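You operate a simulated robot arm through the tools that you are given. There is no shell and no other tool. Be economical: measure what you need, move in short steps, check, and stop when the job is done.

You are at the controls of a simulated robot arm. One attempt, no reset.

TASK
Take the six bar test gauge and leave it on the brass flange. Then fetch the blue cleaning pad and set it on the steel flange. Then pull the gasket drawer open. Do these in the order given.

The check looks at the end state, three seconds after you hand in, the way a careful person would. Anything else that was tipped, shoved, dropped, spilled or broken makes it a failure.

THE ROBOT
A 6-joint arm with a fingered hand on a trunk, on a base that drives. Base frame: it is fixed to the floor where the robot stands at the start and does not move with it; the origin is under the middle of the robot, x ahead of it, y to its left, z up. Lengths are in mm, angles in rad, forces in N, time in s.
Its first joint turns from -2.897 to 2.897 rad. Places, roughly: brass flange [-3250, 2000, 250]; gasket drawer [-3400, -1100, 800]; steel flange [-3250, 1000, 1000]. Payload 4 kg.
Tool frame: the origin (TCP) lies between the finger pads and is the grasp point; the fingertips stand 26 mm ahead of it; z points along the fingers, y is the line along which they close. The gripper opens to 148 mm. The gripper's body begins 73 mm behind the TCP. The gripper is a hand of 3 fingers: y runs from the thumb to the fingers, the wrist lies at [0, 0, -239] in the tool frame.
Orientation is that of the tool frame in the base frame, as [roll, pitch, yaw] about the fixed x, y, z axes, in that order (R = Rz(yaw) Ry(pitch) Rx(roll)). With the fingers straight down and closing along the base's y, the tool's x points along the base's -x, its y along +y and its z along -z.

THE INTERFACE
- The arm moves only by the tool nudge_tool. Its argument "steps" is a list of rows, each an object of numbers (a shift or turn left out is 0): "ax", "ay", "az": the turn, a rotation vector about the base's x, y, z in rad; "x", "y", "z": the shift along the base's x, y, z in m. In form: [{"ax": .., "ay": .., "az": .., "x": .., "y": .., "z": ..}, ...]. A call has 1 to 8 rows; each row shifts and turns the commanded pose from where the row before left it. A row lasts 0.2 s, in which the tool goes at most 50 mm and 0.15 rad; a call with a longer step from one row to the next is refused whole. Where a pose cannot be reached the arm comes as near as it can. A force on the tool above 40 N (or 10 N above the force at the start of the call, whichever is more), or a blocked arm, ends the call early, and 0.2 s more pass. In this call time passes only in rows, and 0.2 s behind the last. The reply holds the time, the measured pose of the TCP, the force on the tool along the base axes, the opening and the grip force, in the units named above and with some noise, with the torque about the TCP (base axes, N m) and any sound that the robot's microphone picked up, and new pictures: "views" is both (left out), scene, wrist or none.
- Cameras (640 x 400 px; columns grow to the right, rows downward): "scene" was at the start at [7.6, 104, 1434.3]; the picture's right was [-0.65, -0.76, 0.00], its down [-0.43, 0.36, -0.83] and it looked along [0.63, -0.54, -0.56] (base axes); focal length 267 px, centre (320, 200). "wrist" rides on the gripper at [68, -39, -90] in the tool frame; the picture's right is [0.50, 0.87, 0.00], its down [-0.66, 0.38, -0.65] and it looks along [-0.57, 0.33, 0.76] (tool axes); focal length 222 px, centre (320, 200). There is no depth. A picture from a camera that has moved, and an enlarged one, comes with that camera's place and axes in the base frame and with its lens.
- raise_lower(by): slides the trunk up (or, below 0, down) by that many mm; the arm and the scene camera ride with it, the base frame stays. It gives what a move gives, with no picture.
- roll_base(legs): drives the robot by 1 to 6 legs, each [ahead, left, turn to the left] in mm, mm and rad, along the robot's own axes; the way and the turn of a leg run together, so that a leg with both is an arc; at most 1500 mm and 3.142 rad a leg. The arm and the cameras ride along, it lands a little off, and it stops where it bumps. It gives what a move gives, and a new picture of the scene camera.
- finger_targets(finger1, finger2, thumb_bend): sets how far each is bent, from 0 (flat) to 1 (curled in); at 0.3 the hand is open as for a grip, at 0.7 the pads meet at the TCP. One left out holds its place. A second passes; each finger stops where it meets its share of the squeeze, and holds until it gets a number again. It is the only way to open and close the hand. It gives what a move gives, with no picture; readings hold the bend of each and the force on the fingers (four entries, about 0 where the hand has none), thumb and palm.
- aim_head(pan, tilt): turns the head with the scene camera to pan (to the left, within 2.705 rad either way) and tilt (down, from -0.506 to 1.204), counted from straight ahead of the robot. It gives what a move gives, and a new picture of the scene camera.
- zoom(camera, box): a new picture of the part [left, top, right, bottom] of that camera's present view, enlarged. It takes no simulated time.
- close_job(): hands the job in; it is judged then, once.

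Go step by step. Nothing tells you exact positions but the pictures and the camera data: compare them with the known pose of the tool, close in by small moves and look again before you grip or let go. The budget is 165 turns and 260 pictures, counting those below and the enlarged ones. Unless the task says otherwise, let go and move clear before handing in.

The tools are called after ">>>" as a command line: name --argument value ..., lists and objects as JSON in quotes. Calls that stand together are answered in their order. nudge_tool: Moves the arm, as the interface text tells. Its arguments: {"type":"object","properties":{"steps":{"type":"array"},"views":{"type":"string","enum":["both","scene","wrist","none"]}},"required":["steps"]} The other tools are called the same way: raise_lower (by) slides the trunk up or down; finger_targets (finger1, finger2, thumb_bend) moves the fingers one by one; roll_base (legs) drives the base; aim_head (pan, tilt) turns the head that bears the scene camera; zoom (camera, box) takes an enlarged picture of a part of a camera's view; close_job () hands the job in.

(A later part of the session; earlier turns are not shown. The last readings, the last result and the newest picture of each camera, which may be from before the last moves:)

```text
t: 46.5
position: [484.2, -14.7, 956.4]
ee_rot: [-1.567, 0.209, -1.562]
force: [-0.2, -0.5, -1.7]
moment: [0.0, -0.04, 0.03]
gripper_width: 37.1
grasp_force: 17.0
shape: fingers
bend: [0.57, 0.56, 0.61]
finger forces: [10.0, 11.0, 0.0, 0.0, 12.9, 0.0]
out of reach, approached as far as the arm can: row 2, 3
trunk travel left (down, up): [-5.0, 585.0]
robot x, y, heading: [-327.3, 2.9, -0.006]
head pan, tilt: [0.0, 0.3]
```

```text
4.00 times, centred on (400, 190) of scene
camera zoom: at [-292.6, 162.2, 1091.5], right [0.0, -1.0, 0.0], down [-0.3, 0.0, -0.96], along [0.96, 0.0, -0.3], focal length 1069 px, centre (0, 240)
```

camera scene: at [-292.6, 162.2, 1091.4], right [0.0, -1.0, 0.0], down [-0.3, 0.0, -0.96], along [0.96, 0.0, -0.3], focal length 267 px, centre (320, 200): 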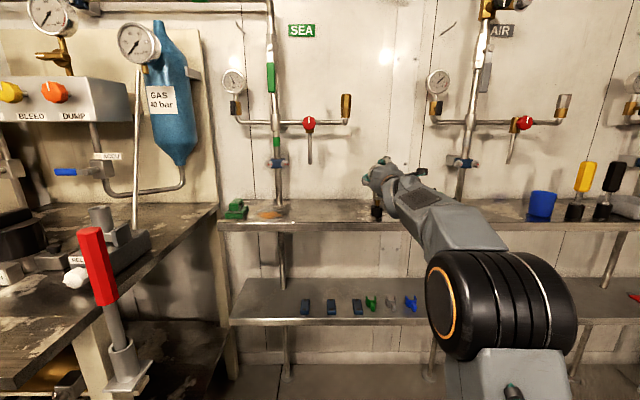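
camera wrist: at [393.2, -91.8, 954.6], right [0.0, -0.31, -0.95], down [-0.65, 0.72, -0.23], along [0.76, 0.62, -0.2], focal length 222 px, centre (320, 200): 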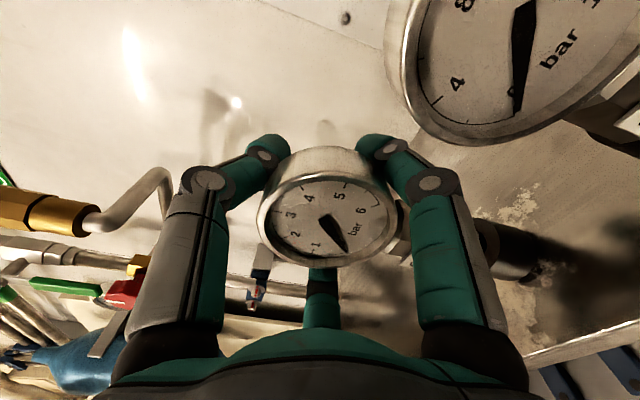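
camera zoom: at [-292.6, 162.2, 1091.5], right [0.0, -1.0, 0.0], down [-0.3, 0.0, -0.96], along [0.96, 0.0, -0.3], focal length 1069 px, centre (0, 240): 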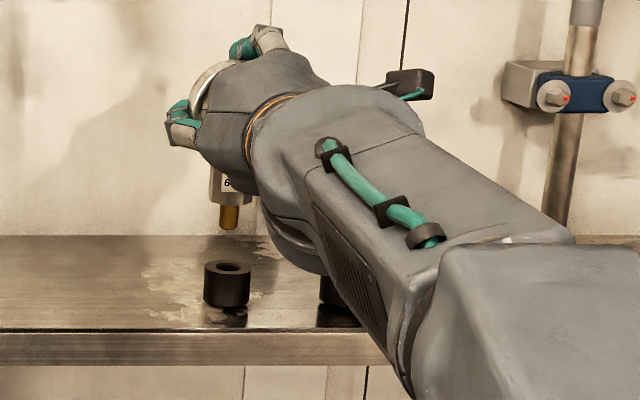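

Free of the socket. I'll raise the trunk for clearance, then back away from the bench and look toward the flange.

>>> raise_lower --by 120

>>> roll_base --legs '[[-280, 0, 0]]'

>>> aim_head --pan 2.6 --tilt 0.4

>>> aim_head --pan 1.6 --tilt 0.4

```text
t: 48.0
position: [482.9, -14.9, 1077.3]
ee_rot: [-1.567, 0.209, -1.561]
force: [-0.2, 0.1, -1.4]
moment: [0.01, 0.01, 0.01]
gripper_width: 37.2
grasp_force: 16.4
shape: fingers
bend: [0.57, 0.56, 0.61]
finger forces: [10.1, 11.1, 0.1, 0.0, 13.0, 0.0]
trunk travel left (down, up): [-125.0, 465.0]
robot x, y, heading: [-327.1, -2.6, -0.006]
head pan, tilt: [0.0, 0.3]
```

```text
t: 50.0
position: [205.3, -17.4, 1077.8]
ee_rot: [-1.566, 0.209, -1.568]
force: [0.6, -0.8, -2.1]
moment: [0.01, 0.01, 0.01]
gripper_width: 36.8
grasp_force: 16.9
shape: fingers
bend: [0.57, 0.56, 0.61]
finger forces: [10.1, 11.0, 0.0, 0.1, 12.8, 0.0]
trunk travel left (down, up): [-125.0, 465.0]
robot x, y, heading: [-605.1, 2.5, -0.012]
head pan, tilt: [0.0, 0.3]
camera scene: at [-570.1, 163.6, 1211.5], right [-0.01, -1.0, 0.0], down [-0.3, 0.0, -0.96], along [0.96, -0.01, -0.3], focal length 267 px, centre (320, 200)
```

scene: 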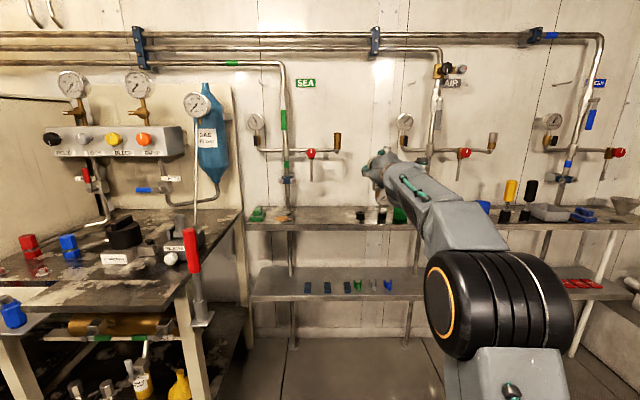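

```text
t: 52.3
position: [204.5, -16.6, 1077.5]
ee_rot: [-1.568, 0.208, -1.567]
force: [0.7, 0.7, -1.4]
moment: [0.02, -0.01, 0.04]
gripper_width: 37.0
grasp_force: 16.6
shape: fingers
bend: [0.57, 0.56, 0.61]
finger forces: [10.0, 11.0, 0.1, 0.1, 13.0, 0.0]
trunk travel left (down, up): [-125.0, 465.0]
robot x, y, heading: [-601.8, 3.1, -0.011]
head pan, tilt: [2.601, 0.4]
camera scene: at [-742.5, 212.8, 1202.2], right [0.52, 0.85, 0.0], down [0.33, -0.2, -0.92], along [-0.79, 0.48, -0.39], focal length 267 px, centre (320, 200)
```

scene: 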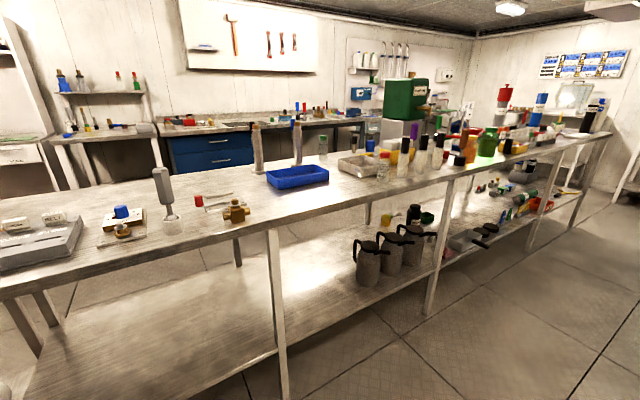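

```text
t: 53.6
position: [205.7, -16.6, 1077.6]
ee_rot: [-1.568, 0.211, -1.568]
force: [0.9, -0.1, -1.4]
moment: [-0.05, -0.05, -0.05]
gripper_width: 37.3
grasp_force: 16.8
shape: fingers
bend: [0.57, 0.56, 0.61]
finger forces: [10.0, 11.0, 0.1, 0.0, 12.9, 0.0]
trunk travel left (down, up): [-125.0, 465.0]
robot x, y, heading: [-604.8, 1.9, -0.01]
head pan, tilt: [1.6, 0.4]
camera scene: at [-665.6, 257.0, 1202.2], right [1.0, 0.02, 0.0], down [0.01, -0.39, -0.92], along [-0.02, 0.92, -0.39], focal length 267 px, centre (320, 200)
```

scene: 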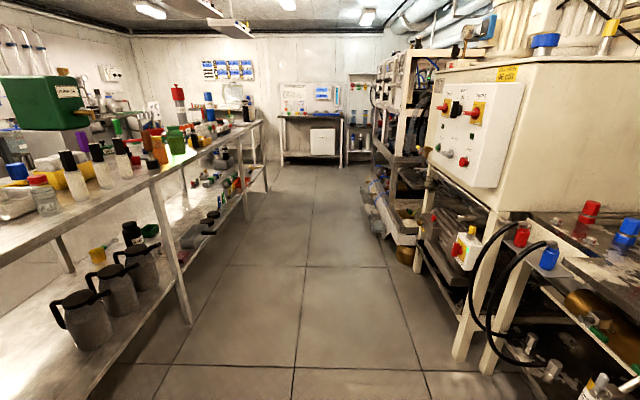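

I need a driving route to the west side beyond the central table. Looking south and west for the gap.

>>> aim_head --pan -2.3 --tilt 0.4

>>> aim_head --pan -2.7 --tilt 0.2

```text
t: 56.8
position: [204.8, -17.3, 1077.4]
ee_rot: [-1.567, 0.209, -1.567]
force: [-0.7, 0.1, -3.0]
moment: [0.01, -0.05, 0.02]
gripper_width: 37.1
grasp_force: 16.8
shape: fingers
bend: [0.57, 0.56, 0.61]
finger forces: [10.0, 11.0, 0.1, 0.0, 12.9, 0.0]
trunk travel left (down, up): [-125.0, 465.0]
robot x, y, heading: [-604.5, 4.1, -0.008]
head pan, tilt: [-2.3, 0.4]
camera scene: at [-725.8, 95.8, 1202.2], right [-0.74, 0.67, 0.0], down [0.26, 0.29, -0.92], along [-0.62, -0.68, -0.39], focal length 267 px, centre (320, 200)
```

scene: 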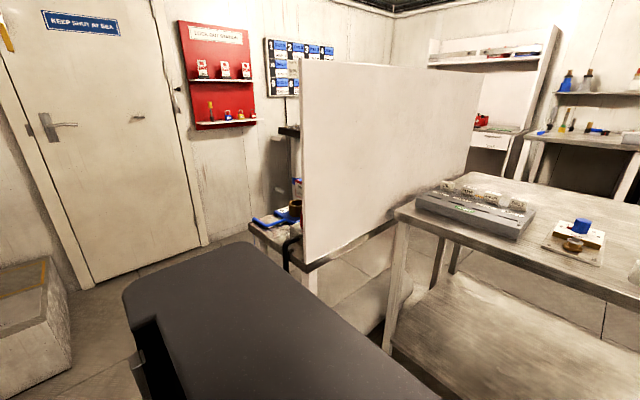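

```text
t: 57.6
position: [205.3, -17.1, 1077.9]
ee_rot: [-1.566, 0.21, -1.565]
force: [0.3, -0.2, -2.3]
moment: [-0.02, 0.01, 0.0]
gripper_width: 37.3
grasp_force: 16.9
shape: fingers
bend: [0.57, 0.56, 0.61]
finger forces: [10.0, 11.0, 0.0, 0.1, 12.9, 0.0]
trunk travel left (down, up): [-125.0, 465.0]
robot x, y, heading: [-604.7, 3.2, -0.011]
head pan, tilt: [-2.7, 0.201]
camera scene: at [-748.0, 125.2, 1220.8], right [-0.42, 0.91, 0.0], down [0.18, 0.08, -0.98], along [-0.89, -0.41, -0.2], focal length 267 px, centre (320, 200)
```

scene: 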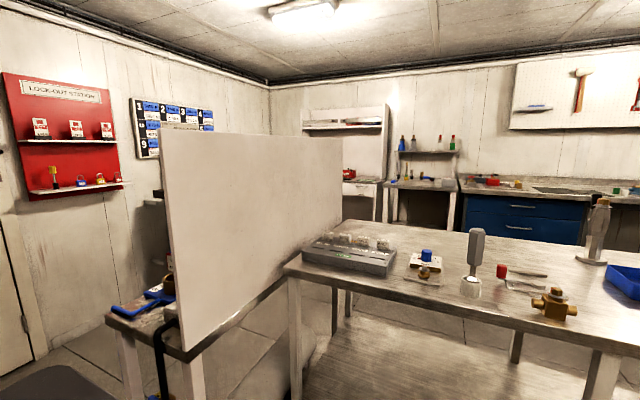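

The south gap (y ≈ -570 to -1600) is wide enough. I'll tuck the arm in a bit, raise the trunk above the partition, and slide right to y ≈ -1080.

>>> nudge_tool --steps '[{"x": -0.04}, {"x": -0.04}, {"x": -0.04}, {"x": -0.04}]' --views "wrist"

>>> raise_lower --by 400

>>> roll_base --legs '[[0, -700, 0], [0, -380, 0]]'

>>> aim_head --pan -2.6 --tilt 0.6

```text
t: 58.6
position: [44.0, -15.9, 1076.6]
ee_rot: [-1.569, 0.208, -1.568]
force: [0.8, -0.8, -3.1]
moment: [0.02, -0.05, 0.02]
gripper_width: 36.9
grasp_force: 16.5
shape: fingers
bend: [0.57, 0.56, 0.61]
finger forces: [10.0, 10.9, 0.1, 0.0, 12.8, 0.0]
trunk travel left (down, up): [-125.0, 465.0]
robot x, y, heading: [-604.1, 2.2, -0.014]
head pan, tilt: [-2.7, 0.201]
camera wrist: at [-45.8, -91.1, 1100.3], right [0.0, -0.31, -0.95], down [-0.66, 0.72, -0.24], along [0.75, 0.62, -0.2], focal length 222 px, centre (320, 200)
```

wrist: 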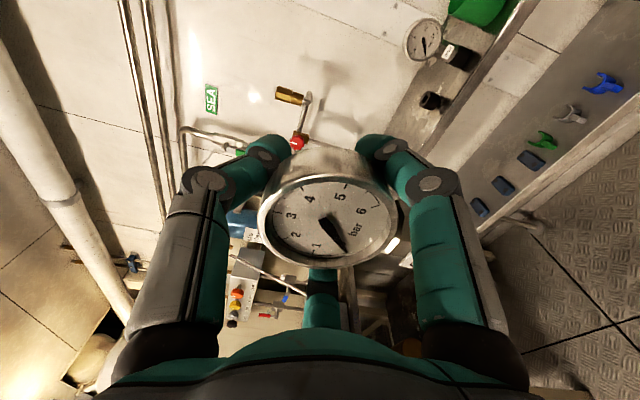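

```text
t: 62.5
position: [43.8, -17.5, 1476.5]
ee_rot: [-1.566, 0.21, -1.568]
force: [0.9, -0.2, -2.2]
moment: [0.05, -0.01, 0.0]
gripper_width: 37.0
grasp_force: 16.1
shape: fingers
bend: [0.57, 0.56, 0.61]
finger forces: [9.7, 10.8, 0.0, 0.1, 12.7, 0.0]
trunk travel left (down, up): [-525.0, 65.0]
robot x, y, heading: [-606.0, 2.9, -0.005]
head pan, tilt: [-2.7, 0.201]
```

```text
t: 68.3
position: [39.0, -1035.9, 1476.1]
ee_rot: [-1.568, 0.21, -1.525]
force: [0.0, 1.2, -3.8]
moment: [0.01, -0.05, -0.07]
gripper_width: 36.2
grasp_force: 16.4
shape: fingers
bend: [0.57, 0.56, 0.62]
finger forces: [9.3, 10.6, 0.0, 0.0, 12.0, 0.0]
trunk travel left (down, up): [-525.0, 65.0]
robot x, y, heading: [-612.0, -1043.2, 0.035]
head pan, tilt: [-2.7, 0.201]
camera scene: at [-758.3, -928.8, 1620.9], right [-0.46, 0.89, 0.0], down [0.18, 0.09, -0.98], along [-0.87, -0.45, -0.2], focal length 267 px, centre (320, 200)
```

scene: 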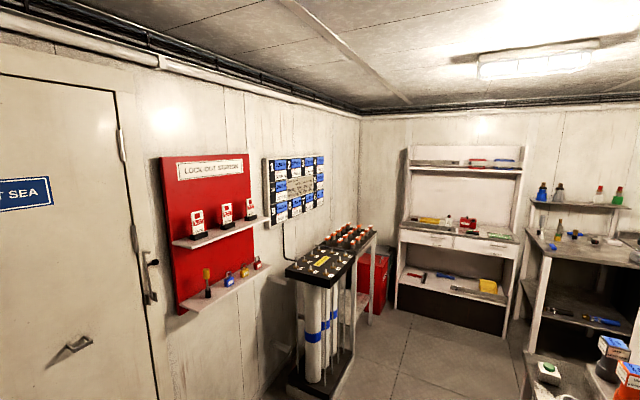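

```text
t: 69.1
position: [39.1, -1036.1, 1477.2]
ee_rot: [-1.567, 0.21, -1.524]
force: [0.2, -0.1, -2.2]
moment: [-0.01, -0.02, 0.02]
gripper_width: 36.3
grasp_force: 15.8
shape: fingers
bend: [0.57, 0.57, 0.62]
finger forces: [9.4, 10.0, 0.0, 0.0, 12.1, 0.0]
trunk travel left (down, up): [-525.0, 65.0]
robot x, y, heading: [-608.5, -1044.1, 0.037]
head pan, tilt: [-2.601, 0.6]
camera scene: at [-750.5, -933.6, 1584.1], right [-0.54, 0.84, 0.0], down [0.47, 0.31, -0.83], along [-0.69, -0.45, -0.56], focal length 267 px, centre (320, 200)
```

scene: 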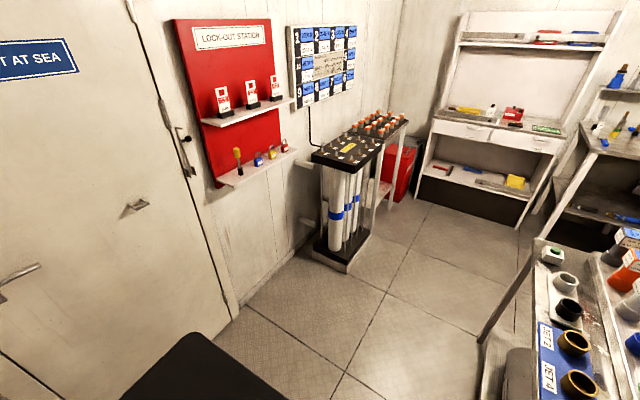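

I stopped at y ≈ -1043, probably brushing the low platform to the right. I'll back up west a little, then turn left to face west, with the arm held above the partition.

>>> roll_base --legs '[[-200, 60, 0], [0, 0, 1.5], [0, 0, 1.6]]'

>>> aim_head --pan 0.4 --tilt 0.7

```text
t: 78.3
position: [-1462.8, -978.1, 1476.5]
ee_rot: [-1.567, 0.21, 1.584]
force: [-0.3, 0.4, -2.4]
moment: [0.03, 0.0, -0.02]
gripper_width: 35.7
grasp_force: 14.9
shape: fingers
bend: [0.57, 0.57, 0.62]
finger forces: [9.3, 9.6, 0.1, 0.0, 11.3, 0.0]
trunk travel left (down, up): [-525.0, 65.0]
robot x, y, heading: [-812.6, -989.3, -3.141]
head pan, tilt: [-2.601, 0.6]
camera scene: at [-677.6, -1107.0, 1584.0], right [0.52, -0.86, 0.0], down [-0.48, -0.29, -0.83], along [0.71, 0.43, -0.56], focal length 267 px, centre (320, 200)
```

scene: 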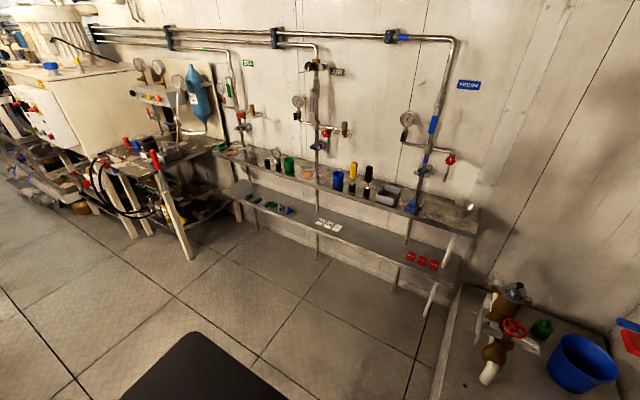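

```text
t: 81.0
position: [-1463.0, -977.9, 1476.2]
ee_rot: [-1.567, 0.21, 1.583]
force: [0.6, -0.7, -1.5]
moment: [0.01, 0.02, 0.0]
gripper_width: 35.7
grasp_force: 15.2
shape: fingers
bend: [0.57, 0.57, 0.62]
finger forces: [9.3, 9.5, 0.0, 0.0, 11.4, 0.0]
trunk travel left (down, up): [-525.0, 65.0]
robot x, y, heading: [-814.0, -992.5, -3.141]
head pan, tilt: [0.4, 0.7]
camera scene: at [-831.6, -1185.6, 1575.4], right [-0.39, 0.92, 0.0], down [0.59, 0.25, -0.76], along [-0.7, -0.3, -0.64], focal length 267 px, centre (320, 200)
```

scene: 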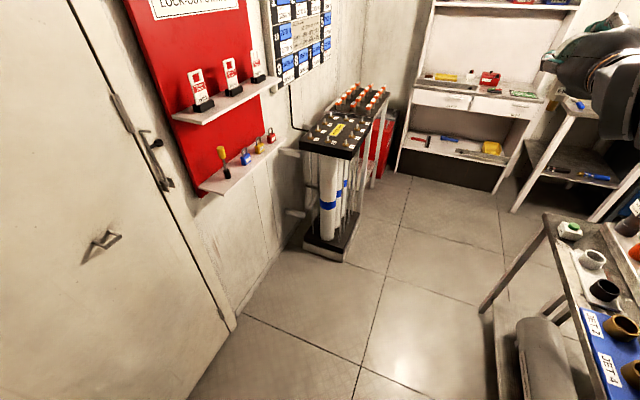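

Now facing west with clear floor ahead between the tube rack and the table. I firm the grip and drive ahead.

>>> finger_targets --finger1 0.7 --finger2 0.7 --thumb_bend 0.7

>>> roll_base --legs '[[700, 80, 0], [700, 0, 0]]'

>>> aim_head --pan -1.0 --tilt 0.6

>>> aim_head --pan -1.7 --tilt 0.6

```text
t: 82.0
position: [-1463.1, -977.6, 1476.4]
ee_rot: [-1.567, 0.209, 1.584]
force: [0.1, 0.0, -2.0]
moment: [0.02, -0.01, 0.01]
gripper_width: 34.9
grasp_force: 20.0
shape: fingers
bend: [0.57, 0.56, 0.64]
finger forces: [11.2, 13.1, 0.0, 0.0, 14.7, 0.0]
trunk travel left (down, up): [-525.0, 65.0]
robot x, y, heading: [-809.8, -990.1, -3.145]
head pan, tilt: [0.4, 0.7]
```

```text
t: 89.2
position: [-2844.6, -1051.5, 1475.7]
ee_rot: [-1.57, 0.21, 1.583]
force: [0.4, -0.4, -1.3]
moment: [0.0, 0.04, -0.03]
gripper_width: 34.4
grasp_force: 19.6
shape: fingers
bend: [0.57, 0.56, 0.64]
finger forces: [11.1, 13.0, 0.0, 0.0, 14.6, 0.0]
trunk travel left (down, up): [-525.0, 65.0]
robot x, y, heading: [-2193.5, -1067.0, 3.137]
head pan, tilt: [0.4, 0.7]
camera scene: at [-2213.3, -1260.6, 1575.4], right [-0.39, 0.92, 0.0], down [0.59, 0.25, -0.76], along [-0.71, -0.3, -0.64], focal length 267 px, centre (320, 200)
```

scene: 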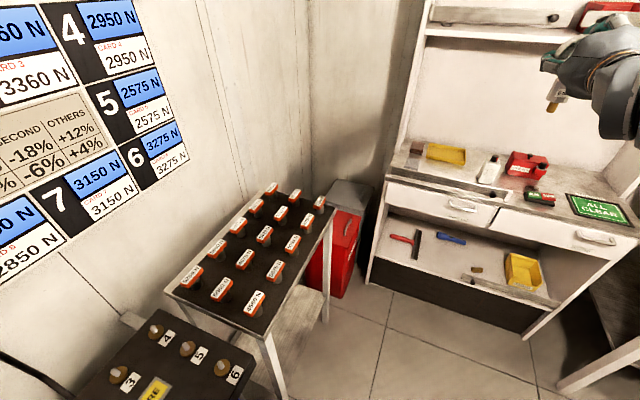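

```text
t: 90.7
position: [-2843.7, -1051.4, 1476.7]
ee_rot: [-1.569, 0.21, 1.58]
force: [0.5, -0.6, -2.3]
moment: [0.02, 0.0, 0.0]
gripper_width: 34.7
grasp_force: 19.9
shape: fingers
bend: [0.57, 0.56, 0.64]
finger forces: [11.1, 13.1, 0.0, 0.0, 14.6, 0.0]
trunk travel left (down, up): [-525.0, 65.0]
robot x, y, heading: [-2193.8, -1067.7, 3.138]
head pan, tilt: [-1.0, 0.6]
camera scene: at [-2182.4, -1153.2, 1584.0], right [0.84, 0.54, 0.0], down [0.3, -0.48, -0.83], along [-0.44, 0.69, -0.56], focal length 267 px, centre (320, 200)
```

scene: 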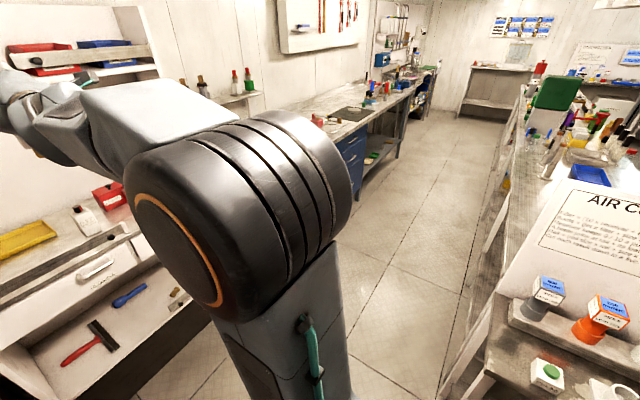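

```text
t: 91.8
position: [-2843.3, -1052.2, 1477.5]
ee_rot: [-1.57, 0.21, 1.58]
force: [-0.2, 0.0, -2.8]
moment: [0.0, -0.02, -0.01]
gripper_width: 34.4
grasp_force: 18.9
shape: fingers
bend: [0.57, 0.56, 0.64]
finger forces: [11.0, 13.1, 0.0, 0.0, 14.7, 0.0]
trunk travel left (down, up): [-525.0, 65.0]
robot x, y, heading: [-2193.8, -1070.3, 3.144]
head pan, tilt: [-1.7, 0.6]
camera scene: at [-2123.3, -1140.0, 1584.0], right [0.99, -0.13, 0.0], down [-0.07, -0.56, -0.83], along [0.11, 0.82, -0.56], focal length 267 px, centre (320, 200)
```

scene: 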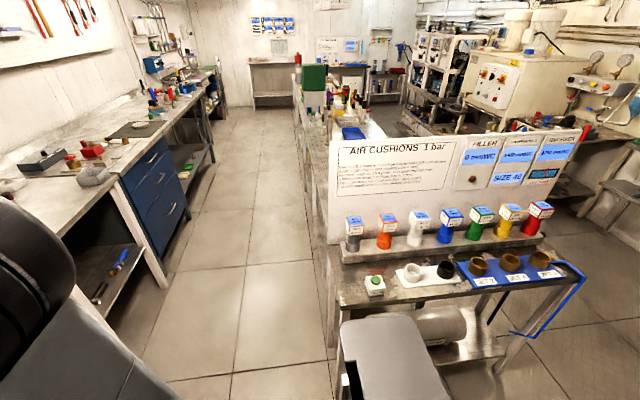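

The west aisle runs from x ≈ -3050 to -1975. I'll turn north, center in the aisle, and drive up it looking for the flanges.

>>> roll_base --legs '[[0, 0, -1.57], [0, 310, 0], [900, 0, 0]]'

>>> aim_head --pan 0.7 --tilt 0.6

>>> aim_head --pan 1.3 --tilt 0.6

```text
t: 102.1
position: [-2510.9, 505.8, 1475.0]
ee_rot: [-1.568, 0.209, 0.02]
force: [0.2, 0.3, -1.7]
moment: [0.05, -0.01, -0.01]
gripper_width: 34.3
grasp_force: 18.8
shape: fingers
bend: [0.57, 0.56, 0.64]
finger forces: [10.7, 12.7, 0.0, 0.0, 13.9, 0.1]
trunk travel left (down, up): [-525.0, 65.0]
robot x, y, heading: [-2518.7, -145.0, 1.582]
head pan, tilt: [-1.7, 0.6]
camera scene: at [-2591.1, -215.8, 1584.0], right [-0.12, -0.99, 0.0], down [-0.56, 0.07, -0.83], along [0.82, -0.1, -0.56], focal length 267 px, centre (320, 200)
```

scene: 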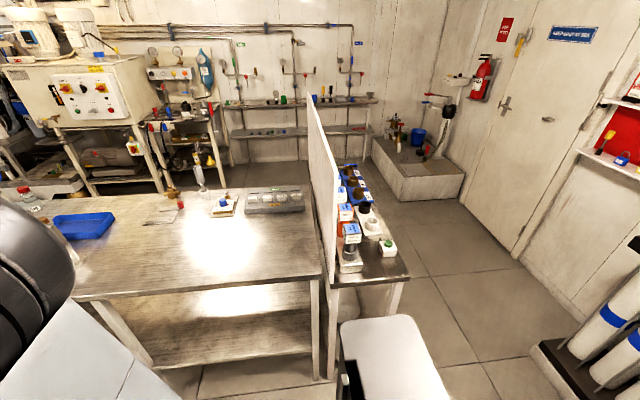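

```text
t: 104.3
position: [-2510.9, 505.1, 1476.2]
ee_rot: [-1.57, 0.21, 0.021]
force: [-0.8, 0.1, -2.7]
moment: [0.0, -0.01, 0.01]
gripper_width: 34.2
grasp_force: 18.4
shape: fingers
bend: [0.57, 0.56, 0.64]
finger forces: [10.8, 12.6, 0.1, 0.1, 13.9, 0.0]
trunk travel left (down, up): [-525.0, 65.0]
robot x, y, heading: [-2516.6, -142.6, 1.579]
head pan, tilt: [0.7, 0.6]
camera scene: at [-2736.4, -138.3, 1584.0], right [0.76, 0.65, 0.0], down [0.37, -0.43, -0.83], along [-0.54, 0.63, -0.57], focal length 267 px, centre (320, 200)
```

scene: 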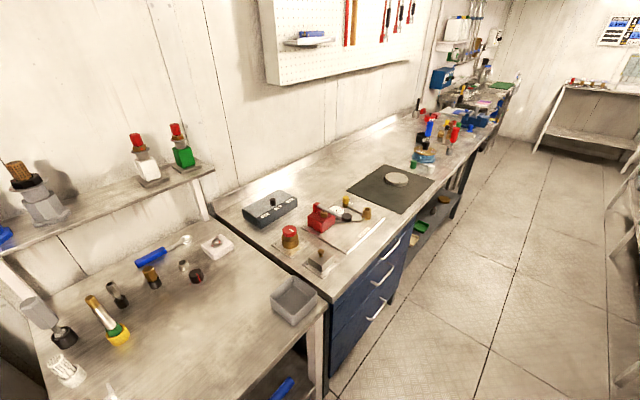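

```text
t: 105.3
position: [-2510.6, 505.9, 1476.2]
ee_rot: [-1.569, 0.21, 0.023]
force: [-0.4, -1.2, -2.4]
moment: [-0.02, -0.05, 0.0]
gripper_width: 34.4
grasp_force: 18.7
shape: fingers
bend: [0.57, 0.56, 0.64]
finger forces: [10.8, 12.6, 0.1, 0.0, 14.0, 0.0]
trunk travel left (down, up): [-525.0, 65.0]
robot x, y, heading: [-2515.9, -141.3, 1.581]
head pan, tilt: [1.3, 0.6]
camera scene: at [-2764.2, -182.5, 1584.0], right [0.26, 0.97, 0.0], down [0.55, -0.15, -0.83], along [-0.8, 0.21, -0.56], focal length 267 px, centre (320, 200)
```

scene: 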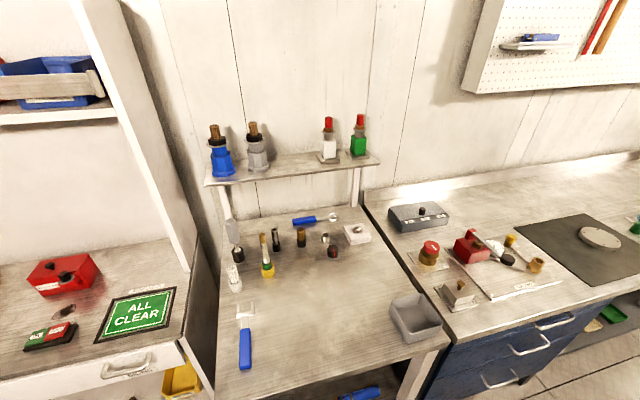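

The steel flange looks like the disc on the black mat near y ≈ 1000. I drive further north to find the brass flange, which should be on a lower shelf near y ≈ 2000.

>>> zoom --camera "scene" --box '[480, 180, 640, 280]'

>>> roll_base --legs '[[1500, 0, 0]]'

>>> aim_head --pan 0.9 --tilt 0.7

>>> aim_head --pan 1.5 --tilt 0.7

```text
4.00 times, centred on (560, 230) of scene
camera zoom: at [-2764.2, -182.5, 1584.0], right [0.26, 0.97, 0.0], down [0.55, -0.15, -0.83], along [-0.8, 0.21, -0.56], focal length 1069 px, centre (-640, 80)
```

zoom: 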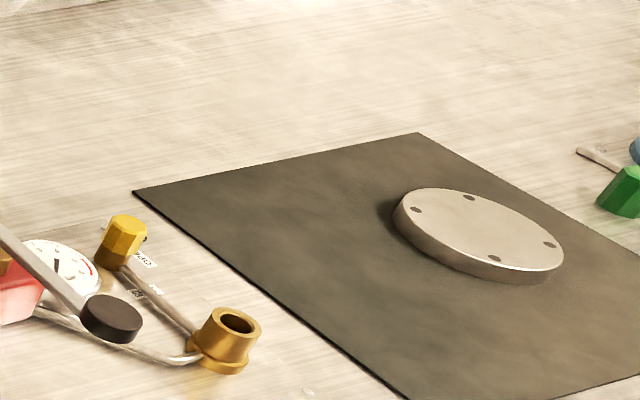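

```text
t: 112.7
position: [-2488.1, 2013.4, 1476.8]
ee_rot: [-1.568, 0.21, -0.006]
force: [0.1, 0.0, -1.6]
moment: [0.01, 0.01, -0.01]
gripper_width: 34.4
grasp_force: 18.6
shape: fingers
bend: [0.57, 0.56, 0.64]
finger forces: [10.8, 12.6, 0.1, 0.1, 13.7, 0.1]
trunk travel left (down, up): [-525.0, 65.0]
robot x, y, heading: [-2511.9, 1360.3, 1.555]
head pan, tilt: [1.3, 0.6]
camera scene: at [-2759.2, 1331.6, 1584.0], right [0.28, 0.96, 0.0], down [0.54, -0.16, -0.83], along [-0.79, 0.23, -0.56], focal length 267 px, centre (320, 200)
```

scene: 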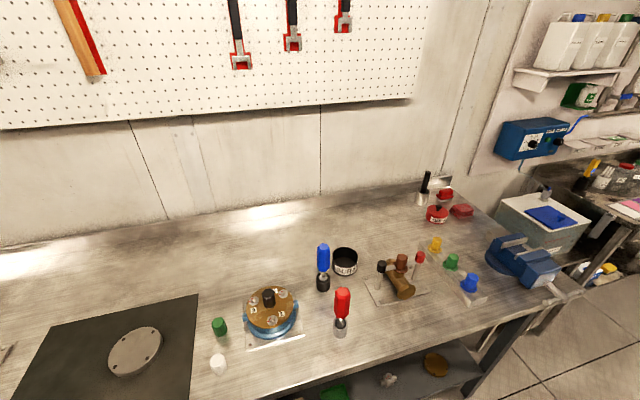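

```text
t: 113.6
position: [-2488.1, 2012.1, 1475.7]
ee_rot: [-1.57, 0.209, -0.007]
force: [0.3, -0.6, -1.8]
moment: [-0.01, -0.02, -0.03]
gripper_width: 34.1
grasp_force: 18.8
shape: fingers
bend: [0.57, 0.56, 0.64]
finger forces: [10.8, 12.6, 0.1, 0.0, 13.7, 0.0]
trunk travel left (down, up): [-525.0, 65.0]
robot x, y, heading: [-2511.0, 1361.3, 1.558]
head pan, tilt: [0.901, 0.7]
camera scene: at [-2740.1, 1360.2, 1575.4], right [0.63, 0.77, 0.0], down [0.5, -0.41, -0.77], along [-0.59, 0.49, -0.64], focal length 267 px, centre (320, 200)
```

scene: 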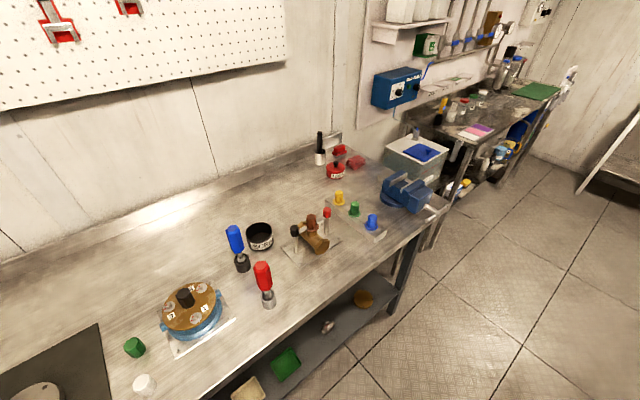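

```text
t: 114.6
position: [-2487.4, 2011.6, 1476.6]
ee_rot: [-1.568, 0.209, -0.006]
force: [0.2, -0.4, -2.4]
moment: [0.02, -0.01, 0.01]
gripper_width: 34.1
grasp_force: 18.8
shape: fingers
bend: [0.57, 0.56, 0.64]
finger forces: [10.7, 12.6, 0.0, 0.0, 13.7, 0.0]
trunk travel left (down, up): [-525.0, 65.0]
robot x, y, heading: [-2511.0, 1362.3, 1.552]
head pan, tilt: [1.499, 0.7]
camera scene: at [-2759.1, 1314.0, 1575.4], right [0.09, 1.0, 0.0], down [0.64, -0.06, -0.76], along [-0.76, 0.07, -0.64], focal length 267 px, centre (320, 200)
```

scene: 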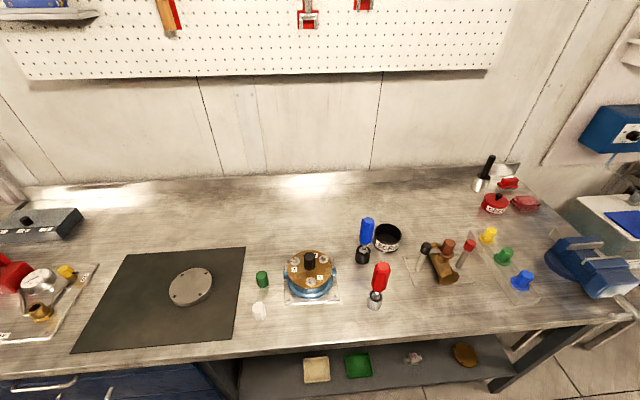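

The brass flange is a flat disc on the lower shelf under the bench near (-3200, 2000). The gauge should lie flat on it, dial face up. I drive level with it, turn west, and then look under the bench.

>>> roll_base --legs '[[640, -60, 0], [0, 0, 1.585]]'

>>> aim_head --pan 0.0 --tilt 1.0

```text
t: 122.0
position: [-3087.5, 2022.2, 1476.7]
ee_rot: [-1.568, 0.209, 1.568]
force: [-0.1, 0.4, -2.0]
moment: [0.01, 0.0, 0.01]
gripper_width: 33.9
grasp_force: 17.9
shape: fingers
bend: [0.57, 0.56, 0.64]
finger forces: [10.5, 12.3, 0.0, 0.1, 13.3, 0.0]
trunk travel left (down, up): [-525.0, 65.0]
robot x, y, heading: [-2440.2, 1996.5, 3.125]
head pan, tilt: [1.499, 0.7]
camera scene: at [-2388.3, 1751.0, 1575.4], right [-1.0, 0.09, 0.0], down [0.06, 0.64, -0.76], along [-0.07, -0.76, -0.64], focal length 267 px, centre (320, 200)
```

scene: 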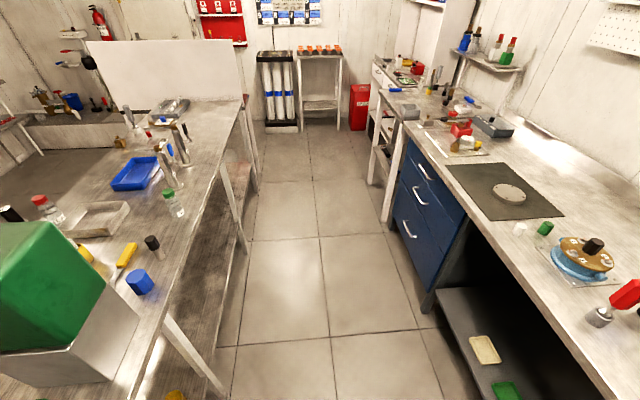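

```text
t: 123.6
position: [-3087.0, 2021.1, 1476.2]
ee_rot: [-1.569, 0.21, 1.568]
force: [-0.3, -0.5, -1.4]
moment: [-0.02, 0.01, -0.01]
gripper_width: 33.7
grasp_force: 17.6
shape: fingers
bend: [0.57, 0.56, 0.64]
finger forces: [10.6, 12.2, 0.1, 0.1, 13.3, 0.0]
trunk travel left (down, up): [-525.0, 65.0]
robot x, y, heading: [-2439.4, 1999.8, 3.129]
head pan, tilt: [0.0, 1.0]
camera scene: at [-2450.5, 1836.7, 1552.0], right [0.02, 1.0, 0.0], down [0.84, -0.01, -0.54], along [-0.54, 0.01, -0.84], focal length 267 px, centre (320, 200)
```

scene: 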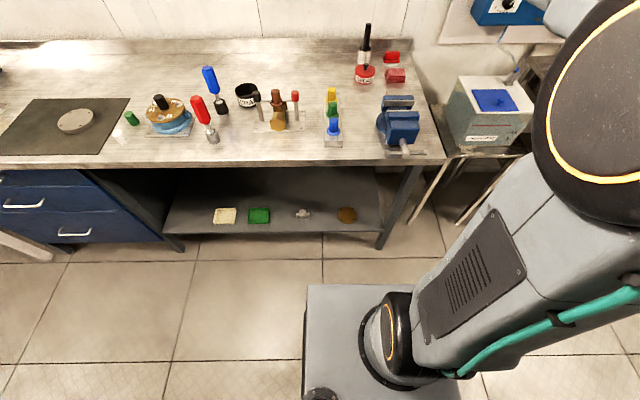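

The flange is at about (-3193, 2003, ~260), under a thin bench top whose front edge is near x = -2950. I'll pitch the tool down about the wrist to bring the hand out in front of the bench, then lower.

>>> nudge_tool --steps '[{"ay": -0.15, "x": 0.003, "z": -0.036}, {"ay": -0.15, "x": 0.008, "z": -0.035}, {"ay": -0.15, "x": 0.013, "z": -0.034}, {"ay": -0.15, "x": 0.018, "z": -0.031}, {"ay": -0.15, "x": 0.022, "z": -0.028}, {"ay": -0.15, "x": 0.026, "z": -0.024}, {"ay": -0.15, "x": 0.03, "z": -0.02}, {"ay": -0.15, "x": 0.032, "z": -0.015}]' --views "none"

>>> nudge_tool --steps '[{"ay": -0.15, "x": 0.034, "z": -0.01}]' --views "both"

```text
t: 125.4
position: [-2940.4, 2011.4, 1287.2]
ee_rot: [-2.651, 0.132, 1.404]
force: [-0.2, -0.3, -2.0]
moment: [-0.01, 0.04, -0.04]
gripper_width: 34.0
grasp_force: 18.6
shape: fingers
bend: [0.57, 0.56, 0.64]
finger forces: [10.4, 12.0, 0.0, 0.0, 13.8, 0.1]
out of reach, approached as far as the arm can: row 1, 2
trunk travel left (down, up): [-525.0, 65.0]
robot x, y, heading: [-2441.9, 1998.0, 3.125]
head pan, tilt: [0.0, 1.0]
```

```text
t: 125.8
position: [-2905.9, 2010.8, 1278.2]
ee_rot: [-2.799, 0.107, 1.39]
force: [1.0, -0.4, -2.0]
moment: [-0.03, 0.05, 0.01]
gripper_width: 33.4
grasp_force: 18.3
shape: fingers
bend: [0.57, 0.56, 0.64]
finger forces: [10.4, 11.9, 0.0, 0.1, 13.9, 0.0]
trunk travel left (down, up): [-525.0, 65.0]
robot x, y, heading: [-2439.0, 1996.6, 3.127]
head pan, tilt: [0.0, 1.0]
camera scene: at [-2450.5, 1836.7, 1552.0], right [0.02, 1.0, 0.0], down [0.84, -0.01, -0.54], along [-0.54, 0.01, -0.84], focal length 267 px, centre (320, 200)
camera wrist: at [-2897.9, 2088.7, 1368.9], right [0.89, 0.31, -0.34], down [0.46, -0.69, 0.56], along [-0.06, -0.65, -0.76], focal length 222 px, centre (320, 200)
```

scene: 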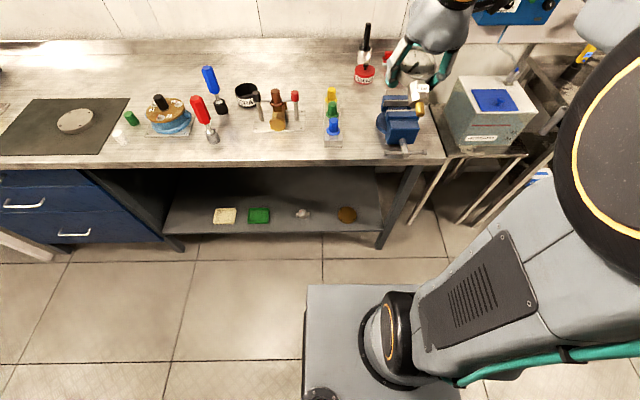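
wrist: 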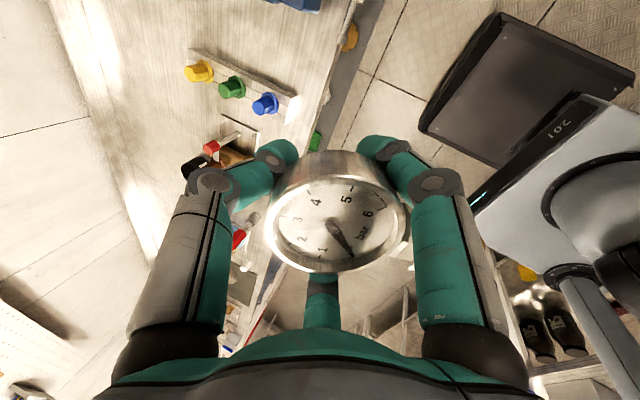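

I'll draw the hand clear of the bench edge and lower the trunk.

>>> nudge_tool --steps '[{"x": 0.04}, {"x": 0.035}]' --views "none"

>>> raise_lower --by -250

>>> aim_head --pan -0.15 --tilt 0.9

```text
t: 126.4
position: [-2830.9, 2008.7, 1278.0]
ee_rot: [-2.799, 0.108, 1.389]
force: [0.1, 0.4, -3.1]
moment: [0.0, 0.06, -0.04]
gripper_width: 33.5
grasp_force: 18.2
shape: fingers
bend: [0.57, 0.56, 0.64]
finger forces: [10.3, 11.8, 0.0, 0.0, 13.8, 0.0]
trunk travel left (down, up): [-525.0, 65.0]
robot x, y, heading: [-2436.9, 1996.2, 3.123]
head pan, tilt: [0.0, 1.0]
```

```text
t: 129.0
position: [-2831.7, 2009.0, 1028.2]
ee_rot: [-2.799, 0.107, 1.389]
force: [0.4, 0.5, -1.8]
moment: [0.01, 0.07, 0.03]
gripper_width: 33.6
grasp_force: 17.6
shape: fingers
bend: [0.57, 0.56, 0.64]
finger forces: [10.2, 11.9, 0.0, 0.0, 13.6, 0.1]
trunk travel left (down, up): [-275.0, 315.0]
robot x, y, heading: [-2441.2, 2000.4, 3.13]
head pan, tilt: [0.0, 1.0]
```

```text
t: 129.7
position: [-2831.6, 2008.4, 1027.9]
ee_rot: [-2.798, 0.108, 1.389]
force: [0.3, -0.6, -2.3]
moment: [0.0, 0.04, -0.03]
gripper_width: 33.6
grasp_force: 17.7
shape: fingers
bend: [0.57, 0.56, 0.64]
finger forces: [10.2, 11.9, 0.0, 0.0, 13.7, 0.1]
trunk travel left (down, up): [-275.0, 315.0]
robot x, y, heading: [-2439.4, 1995.6, 3.122]
head pan, tilt: [-0.15, 0.901]
camera scene: at [-2455.2, 1848.0, 1309.2], right [0.16, 0.99, 0.0], down [0.77, -0.13, -0.62], along [-0.61, 0.1, -0.78], focal length 267 px, centre (320, 200)
```

scene: 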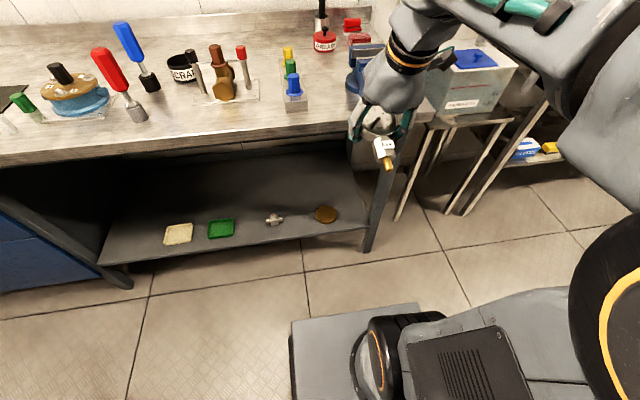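

Lowering the rest of the way with the trunk, then checking.

>>> raise_lower --by -270

>>> nudge_tool --steps '[{"z": -0.05}, {"z": -0.05}, {"z": -0.05}, {"z": -0.05}, {"z": -0.05}]' --views "both"

```text
t: 132.4
position: [-2831.7, 2009.2, 757.8]
ee_rot: [-2.799, 0.108, 1.389]
force: [-0.4, 0.5, -1.2]
moment: [-0.01, 0.02, 0.01]
gripper_width: 33.7
grasp_force: 18.1
shape: fingers
bend: [0.57, 0.56, 0.64]
finger forces: [10.2, 11.9, 0.0, 0.0, 13.6, 0.0]
trunk travel left (down, up): [-5.0, 585.0]
robot x, y, heading: [-2441.8, 2000.1, 3.128]
head pan, tilt: [-0.15, 0.901]
```

```text
t: 133.7
position: [-2831.0, 2008.5, 506.5]
ee_rot: [-2.799, 0.109, 1.39]
force: [0.4, 0.0, -1.7]
moment: [0.0, 0.06, -0.04]
gripper_width: 33.1
grasp_force: 17.5
shape: fingers
bend: [0.57, 0.56, 0.64]
finger forces: [10.2, 12.0, 0.1, 0.0, 13.5, 0.0]
trunk travel left (down, up): [-5.0, 585.0]
robot x, y, heading: [-2436.9, 1998.1, 3.125]
head pan, tilt: [-0.15, 0.901]
camera scene: at [-2454.9, 1848.1, 1039.3], right [0.17, 0.99, 0.0], down [0.77, -0.13, -0.62], along [-0.61, 0.1, -0.78], focal length 267 px, centre (320, 200)
camera wrist: at [-2822.8, 2084.9, 597.6], right [0.89, 0.31, -0.34], down [0.46, -0.69, 0.56], along [-0.07, -0.65, -0.76], focal length 222 px, centre (320, 200)
```

scene: 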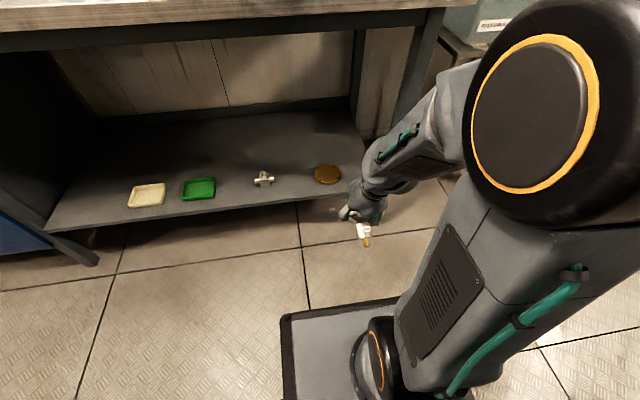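
wrist: 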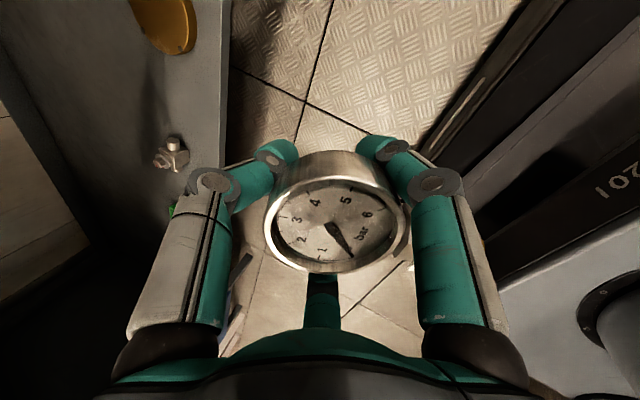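

The flange top is at about (-3189, 1998, 265). I lower to z ≈ 340 and then move forward under the bench.

>>> nudge_tool --steps '[{"z": -0.05}, {"z": -0.05}, {"z": -0.05, "x": -0.02}, {"z": -0.01, "x": -0.04}, {"x": -0.045}, {"x": -0.045}, {"x": -0.045}]' --views "none"

>>> roll_base --legs '[[80, 0, 0]]'

>>> zoom --camera "wrist" --box '[0, 0, 640, 400]'

```text
refused: row 3 steps farther than a row can; nothing moved
```

```text
t: 134.7
position: [-2910.1, 2010.1, 507.4]
ee_rot: [-2.797, 0.109, 1.387]
force: [0.9, -0.3, -1.4]
moment: [0.01, 0.04, -0.04]
gripper_width: 33.1
grasp_force: 18.0
shape: fingers
bend: [0.57, 0.56, 0.64]
finger forces: [10.2, 11.9, 0.0, 0.1, 13.5, 0.0]
trunk travel left (down, up): [-5.0, 585.0]
robot x, y, heading: [-2521.0, 2000.5, 3.121]
head pan, tilt: [-0.15, 0.901]
camera scene: at [-2534.8, 1849.4, 1039.2], right [0.17, 0.99, 0.0], down [0.77, -0.13, -0.62], along [-0.61, 0.1, -0.78], focal length 267 px, centre (320, 200)
```

scene: 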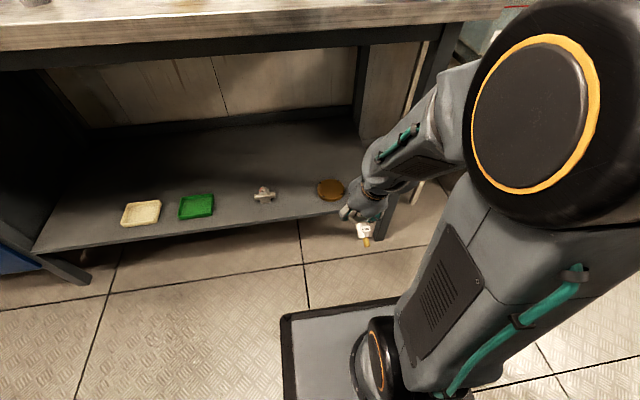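

```text
1.00 times, centred on (320, 200) of wrist
camera zoom: at [-2902.5, 2086.7, 597.8], right [0.89, 0.31, -0.34], down [0.46, -0.69, 0.56], along [-0.07, -0.65, -0.76], focal length 222 px, centre (320, 200)
```

zoom: 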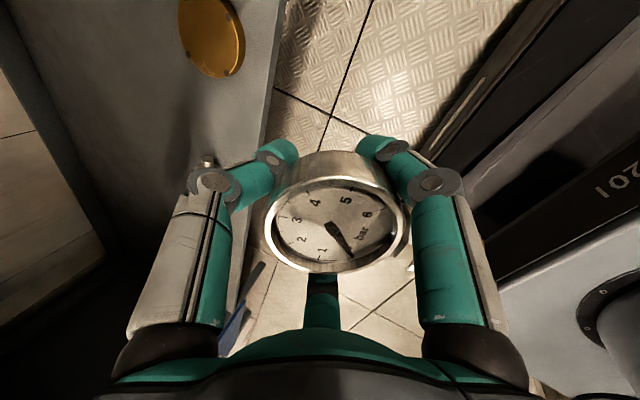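

Lowering and advancing toward the flange.

>>> nudge_tool --steps '[{"z": -0.045}, {"z": -0.045}, {"z": -0.04, "x": -0.02}, {"z": -0.03, "x": -0.035}, {"x": -0.045}, {"x": -0.045}]' --views "both"

```text
t: 136.1
position: [-3066.4, 2008.8, 371.3]
ee_rot: [-2.799, 0.119, 1.366]
force: [-0.3, 0.7, -1.7]
moment: [0.04, 0.04, 0.05]
gripper_width: 33.0
grasp_force: 17.7
shape: fingers
bend: [0.57, 0.56, 0.64]
finger forces: [10.3, 12.0, 0.1, 0.0, 13.6, 0.0]
out of reach, approached as far as the arm can: row 1, 2, 6
trunk travel left (down, up): [-5.0, 585.0]
robot x, y, heading: [-2519.7, 2001.1, 3.121]
head pan, tilt: [-0.15, 0.901]
camera scene: at [-2534.8, 1849.4, 1039.2], right [0.17, 0.99, 0.0], down [0.77, -0.13, -0.62], along [-0.61, 0.1, -0.78], focal length 267 px, centre (320, 200)
camera wrist: at [-3056.7, 2088.3, 461.6], right [0.89, 0.29, -0.35], down [0.44, -0.7, 0.56], along [-0.08, -0.66, -0.75], focal length 222 px, centre (320, 200)
```

scene: 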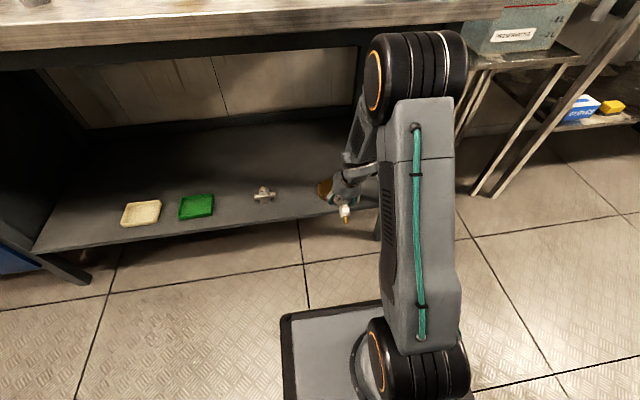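
wrist: 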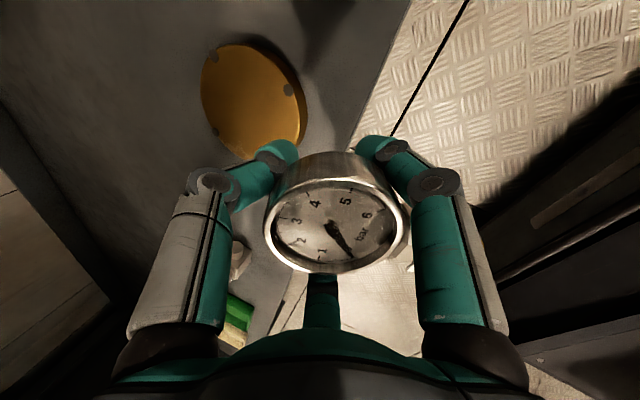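

The flange centre refines to about (-3180, 1991). I extend the arm further rather than drive, to keep the elbow off the bench edge.

>>> nudge_tool --steps '[{"x": -0.03, "y": -0.008}, {"x": -0.03, "y": -0.008}]' --views "scene"

```text
t: 136.7
position: [-3125.0, 1992.5, 372.3]
ee_rot: [-2.797, 0.108, 1.388]
force: [0.0, -0.2, -2.0]
moment: [-0.03, 0.0, -0.01]
gripper_width: 33.0
grasp_force: 18.3
shape: fingers
bend: [0.57, 0.56, 0.64]
finger forces: [10.1, 12.1, 0.0, 0.0, 13.6, 0.0]
trunk travel left (down, up): [-5.0, 585.0]
robot x, y, heading: [-2517.3, 2000.2, 3.124]
head pan, tilt: [-0.15, 0.901]
camera scene: at [-2534.8, 1849.5, 1039.2], right [0.17, 0.99, 0.0], down [0.77, -0.13, -0.62], along [-0.61, 0.1, -0.78], focal length 267 px, centre (320, 200)
```

scene: 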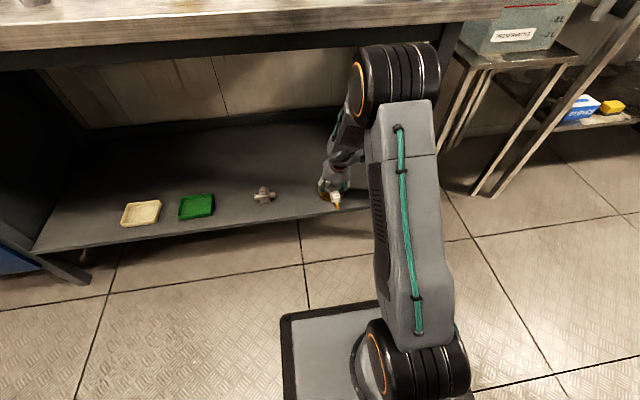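

>>> nudge_tool --steps '[{"x": -0.03}, {"x": -0.03}]' --views "both"

>>> zoom --camera "scene" --box '[260, 130, 420, 230]'

```text
t: 137.3
position: [-3185.4, 1995.7, 372.7]
ee_rot: [-2.798, 0.121, 1.391]
force: [-0.1, 0.3, -1.7]
moment: [0.0, 0.03, 0.04]
gripper_width: 32.8
grasp_force: 18.3
shape: fingers
bend: [0.57, 0.56, 0.64]
finger forces: [10.1, 12.0, 0.0, 0.1, 13.5, 0.0]
out of reach, approached as far as the arm can: row 2
trunk travel left (down, up): [-5.0, 585.0]
robot x, y, heading: [-2514.2, 1996.0, 3.12]
head pan, tilt: [-0.15, 0.901]
camera scene: at [-2534.8, 1849.4, 1039.2], right [0.17, 0.99, 0.0], down [0.77, -0.13, -0.62], along [-0.61, 0.1, -0.78], focal length 267 px, centre (320, 200)
camera wrist: at [-3177.9, 2074.3, 462.1], right [0.88, 0.31, -0.35], down [0.46, -0.69, 0.56], along [-0.07, -0.66, -0.75], focal length 222 px, centre (320, 200)
```

scene: 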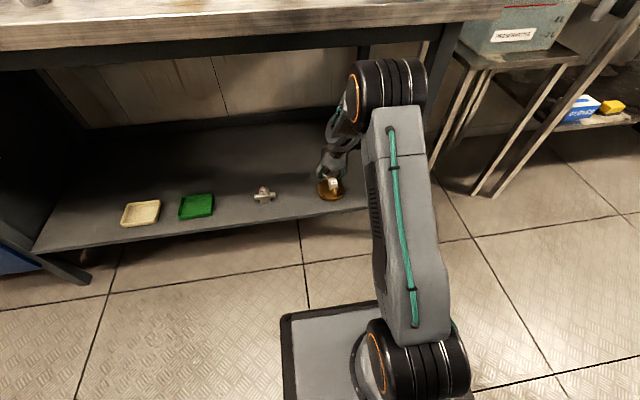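
wrist: 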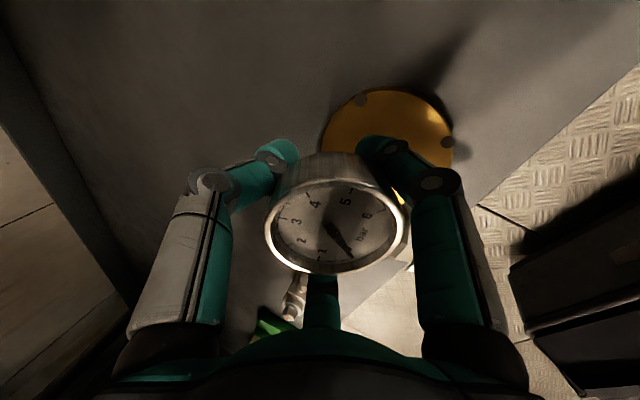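

```text
4.00 times, centred on (340, 180) of scene
camera zoom: at [-2534.8, 1849.4, 1039.2], right [0.17, 0.99, 0.0], down [0.77, -0.13, -0.62], along [-0.61, 0.1, -0.78], focal length 1069 px, centre (240, 280)
```

zoom: 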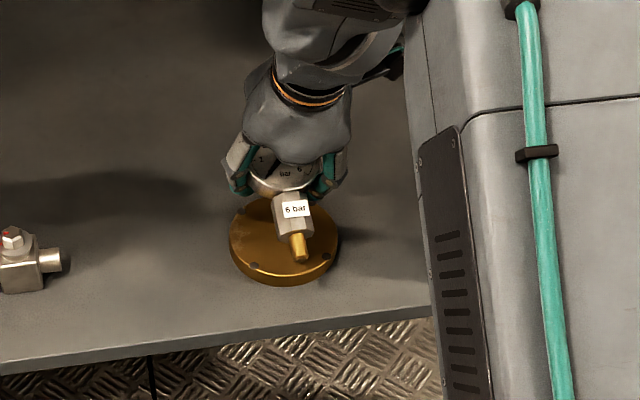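

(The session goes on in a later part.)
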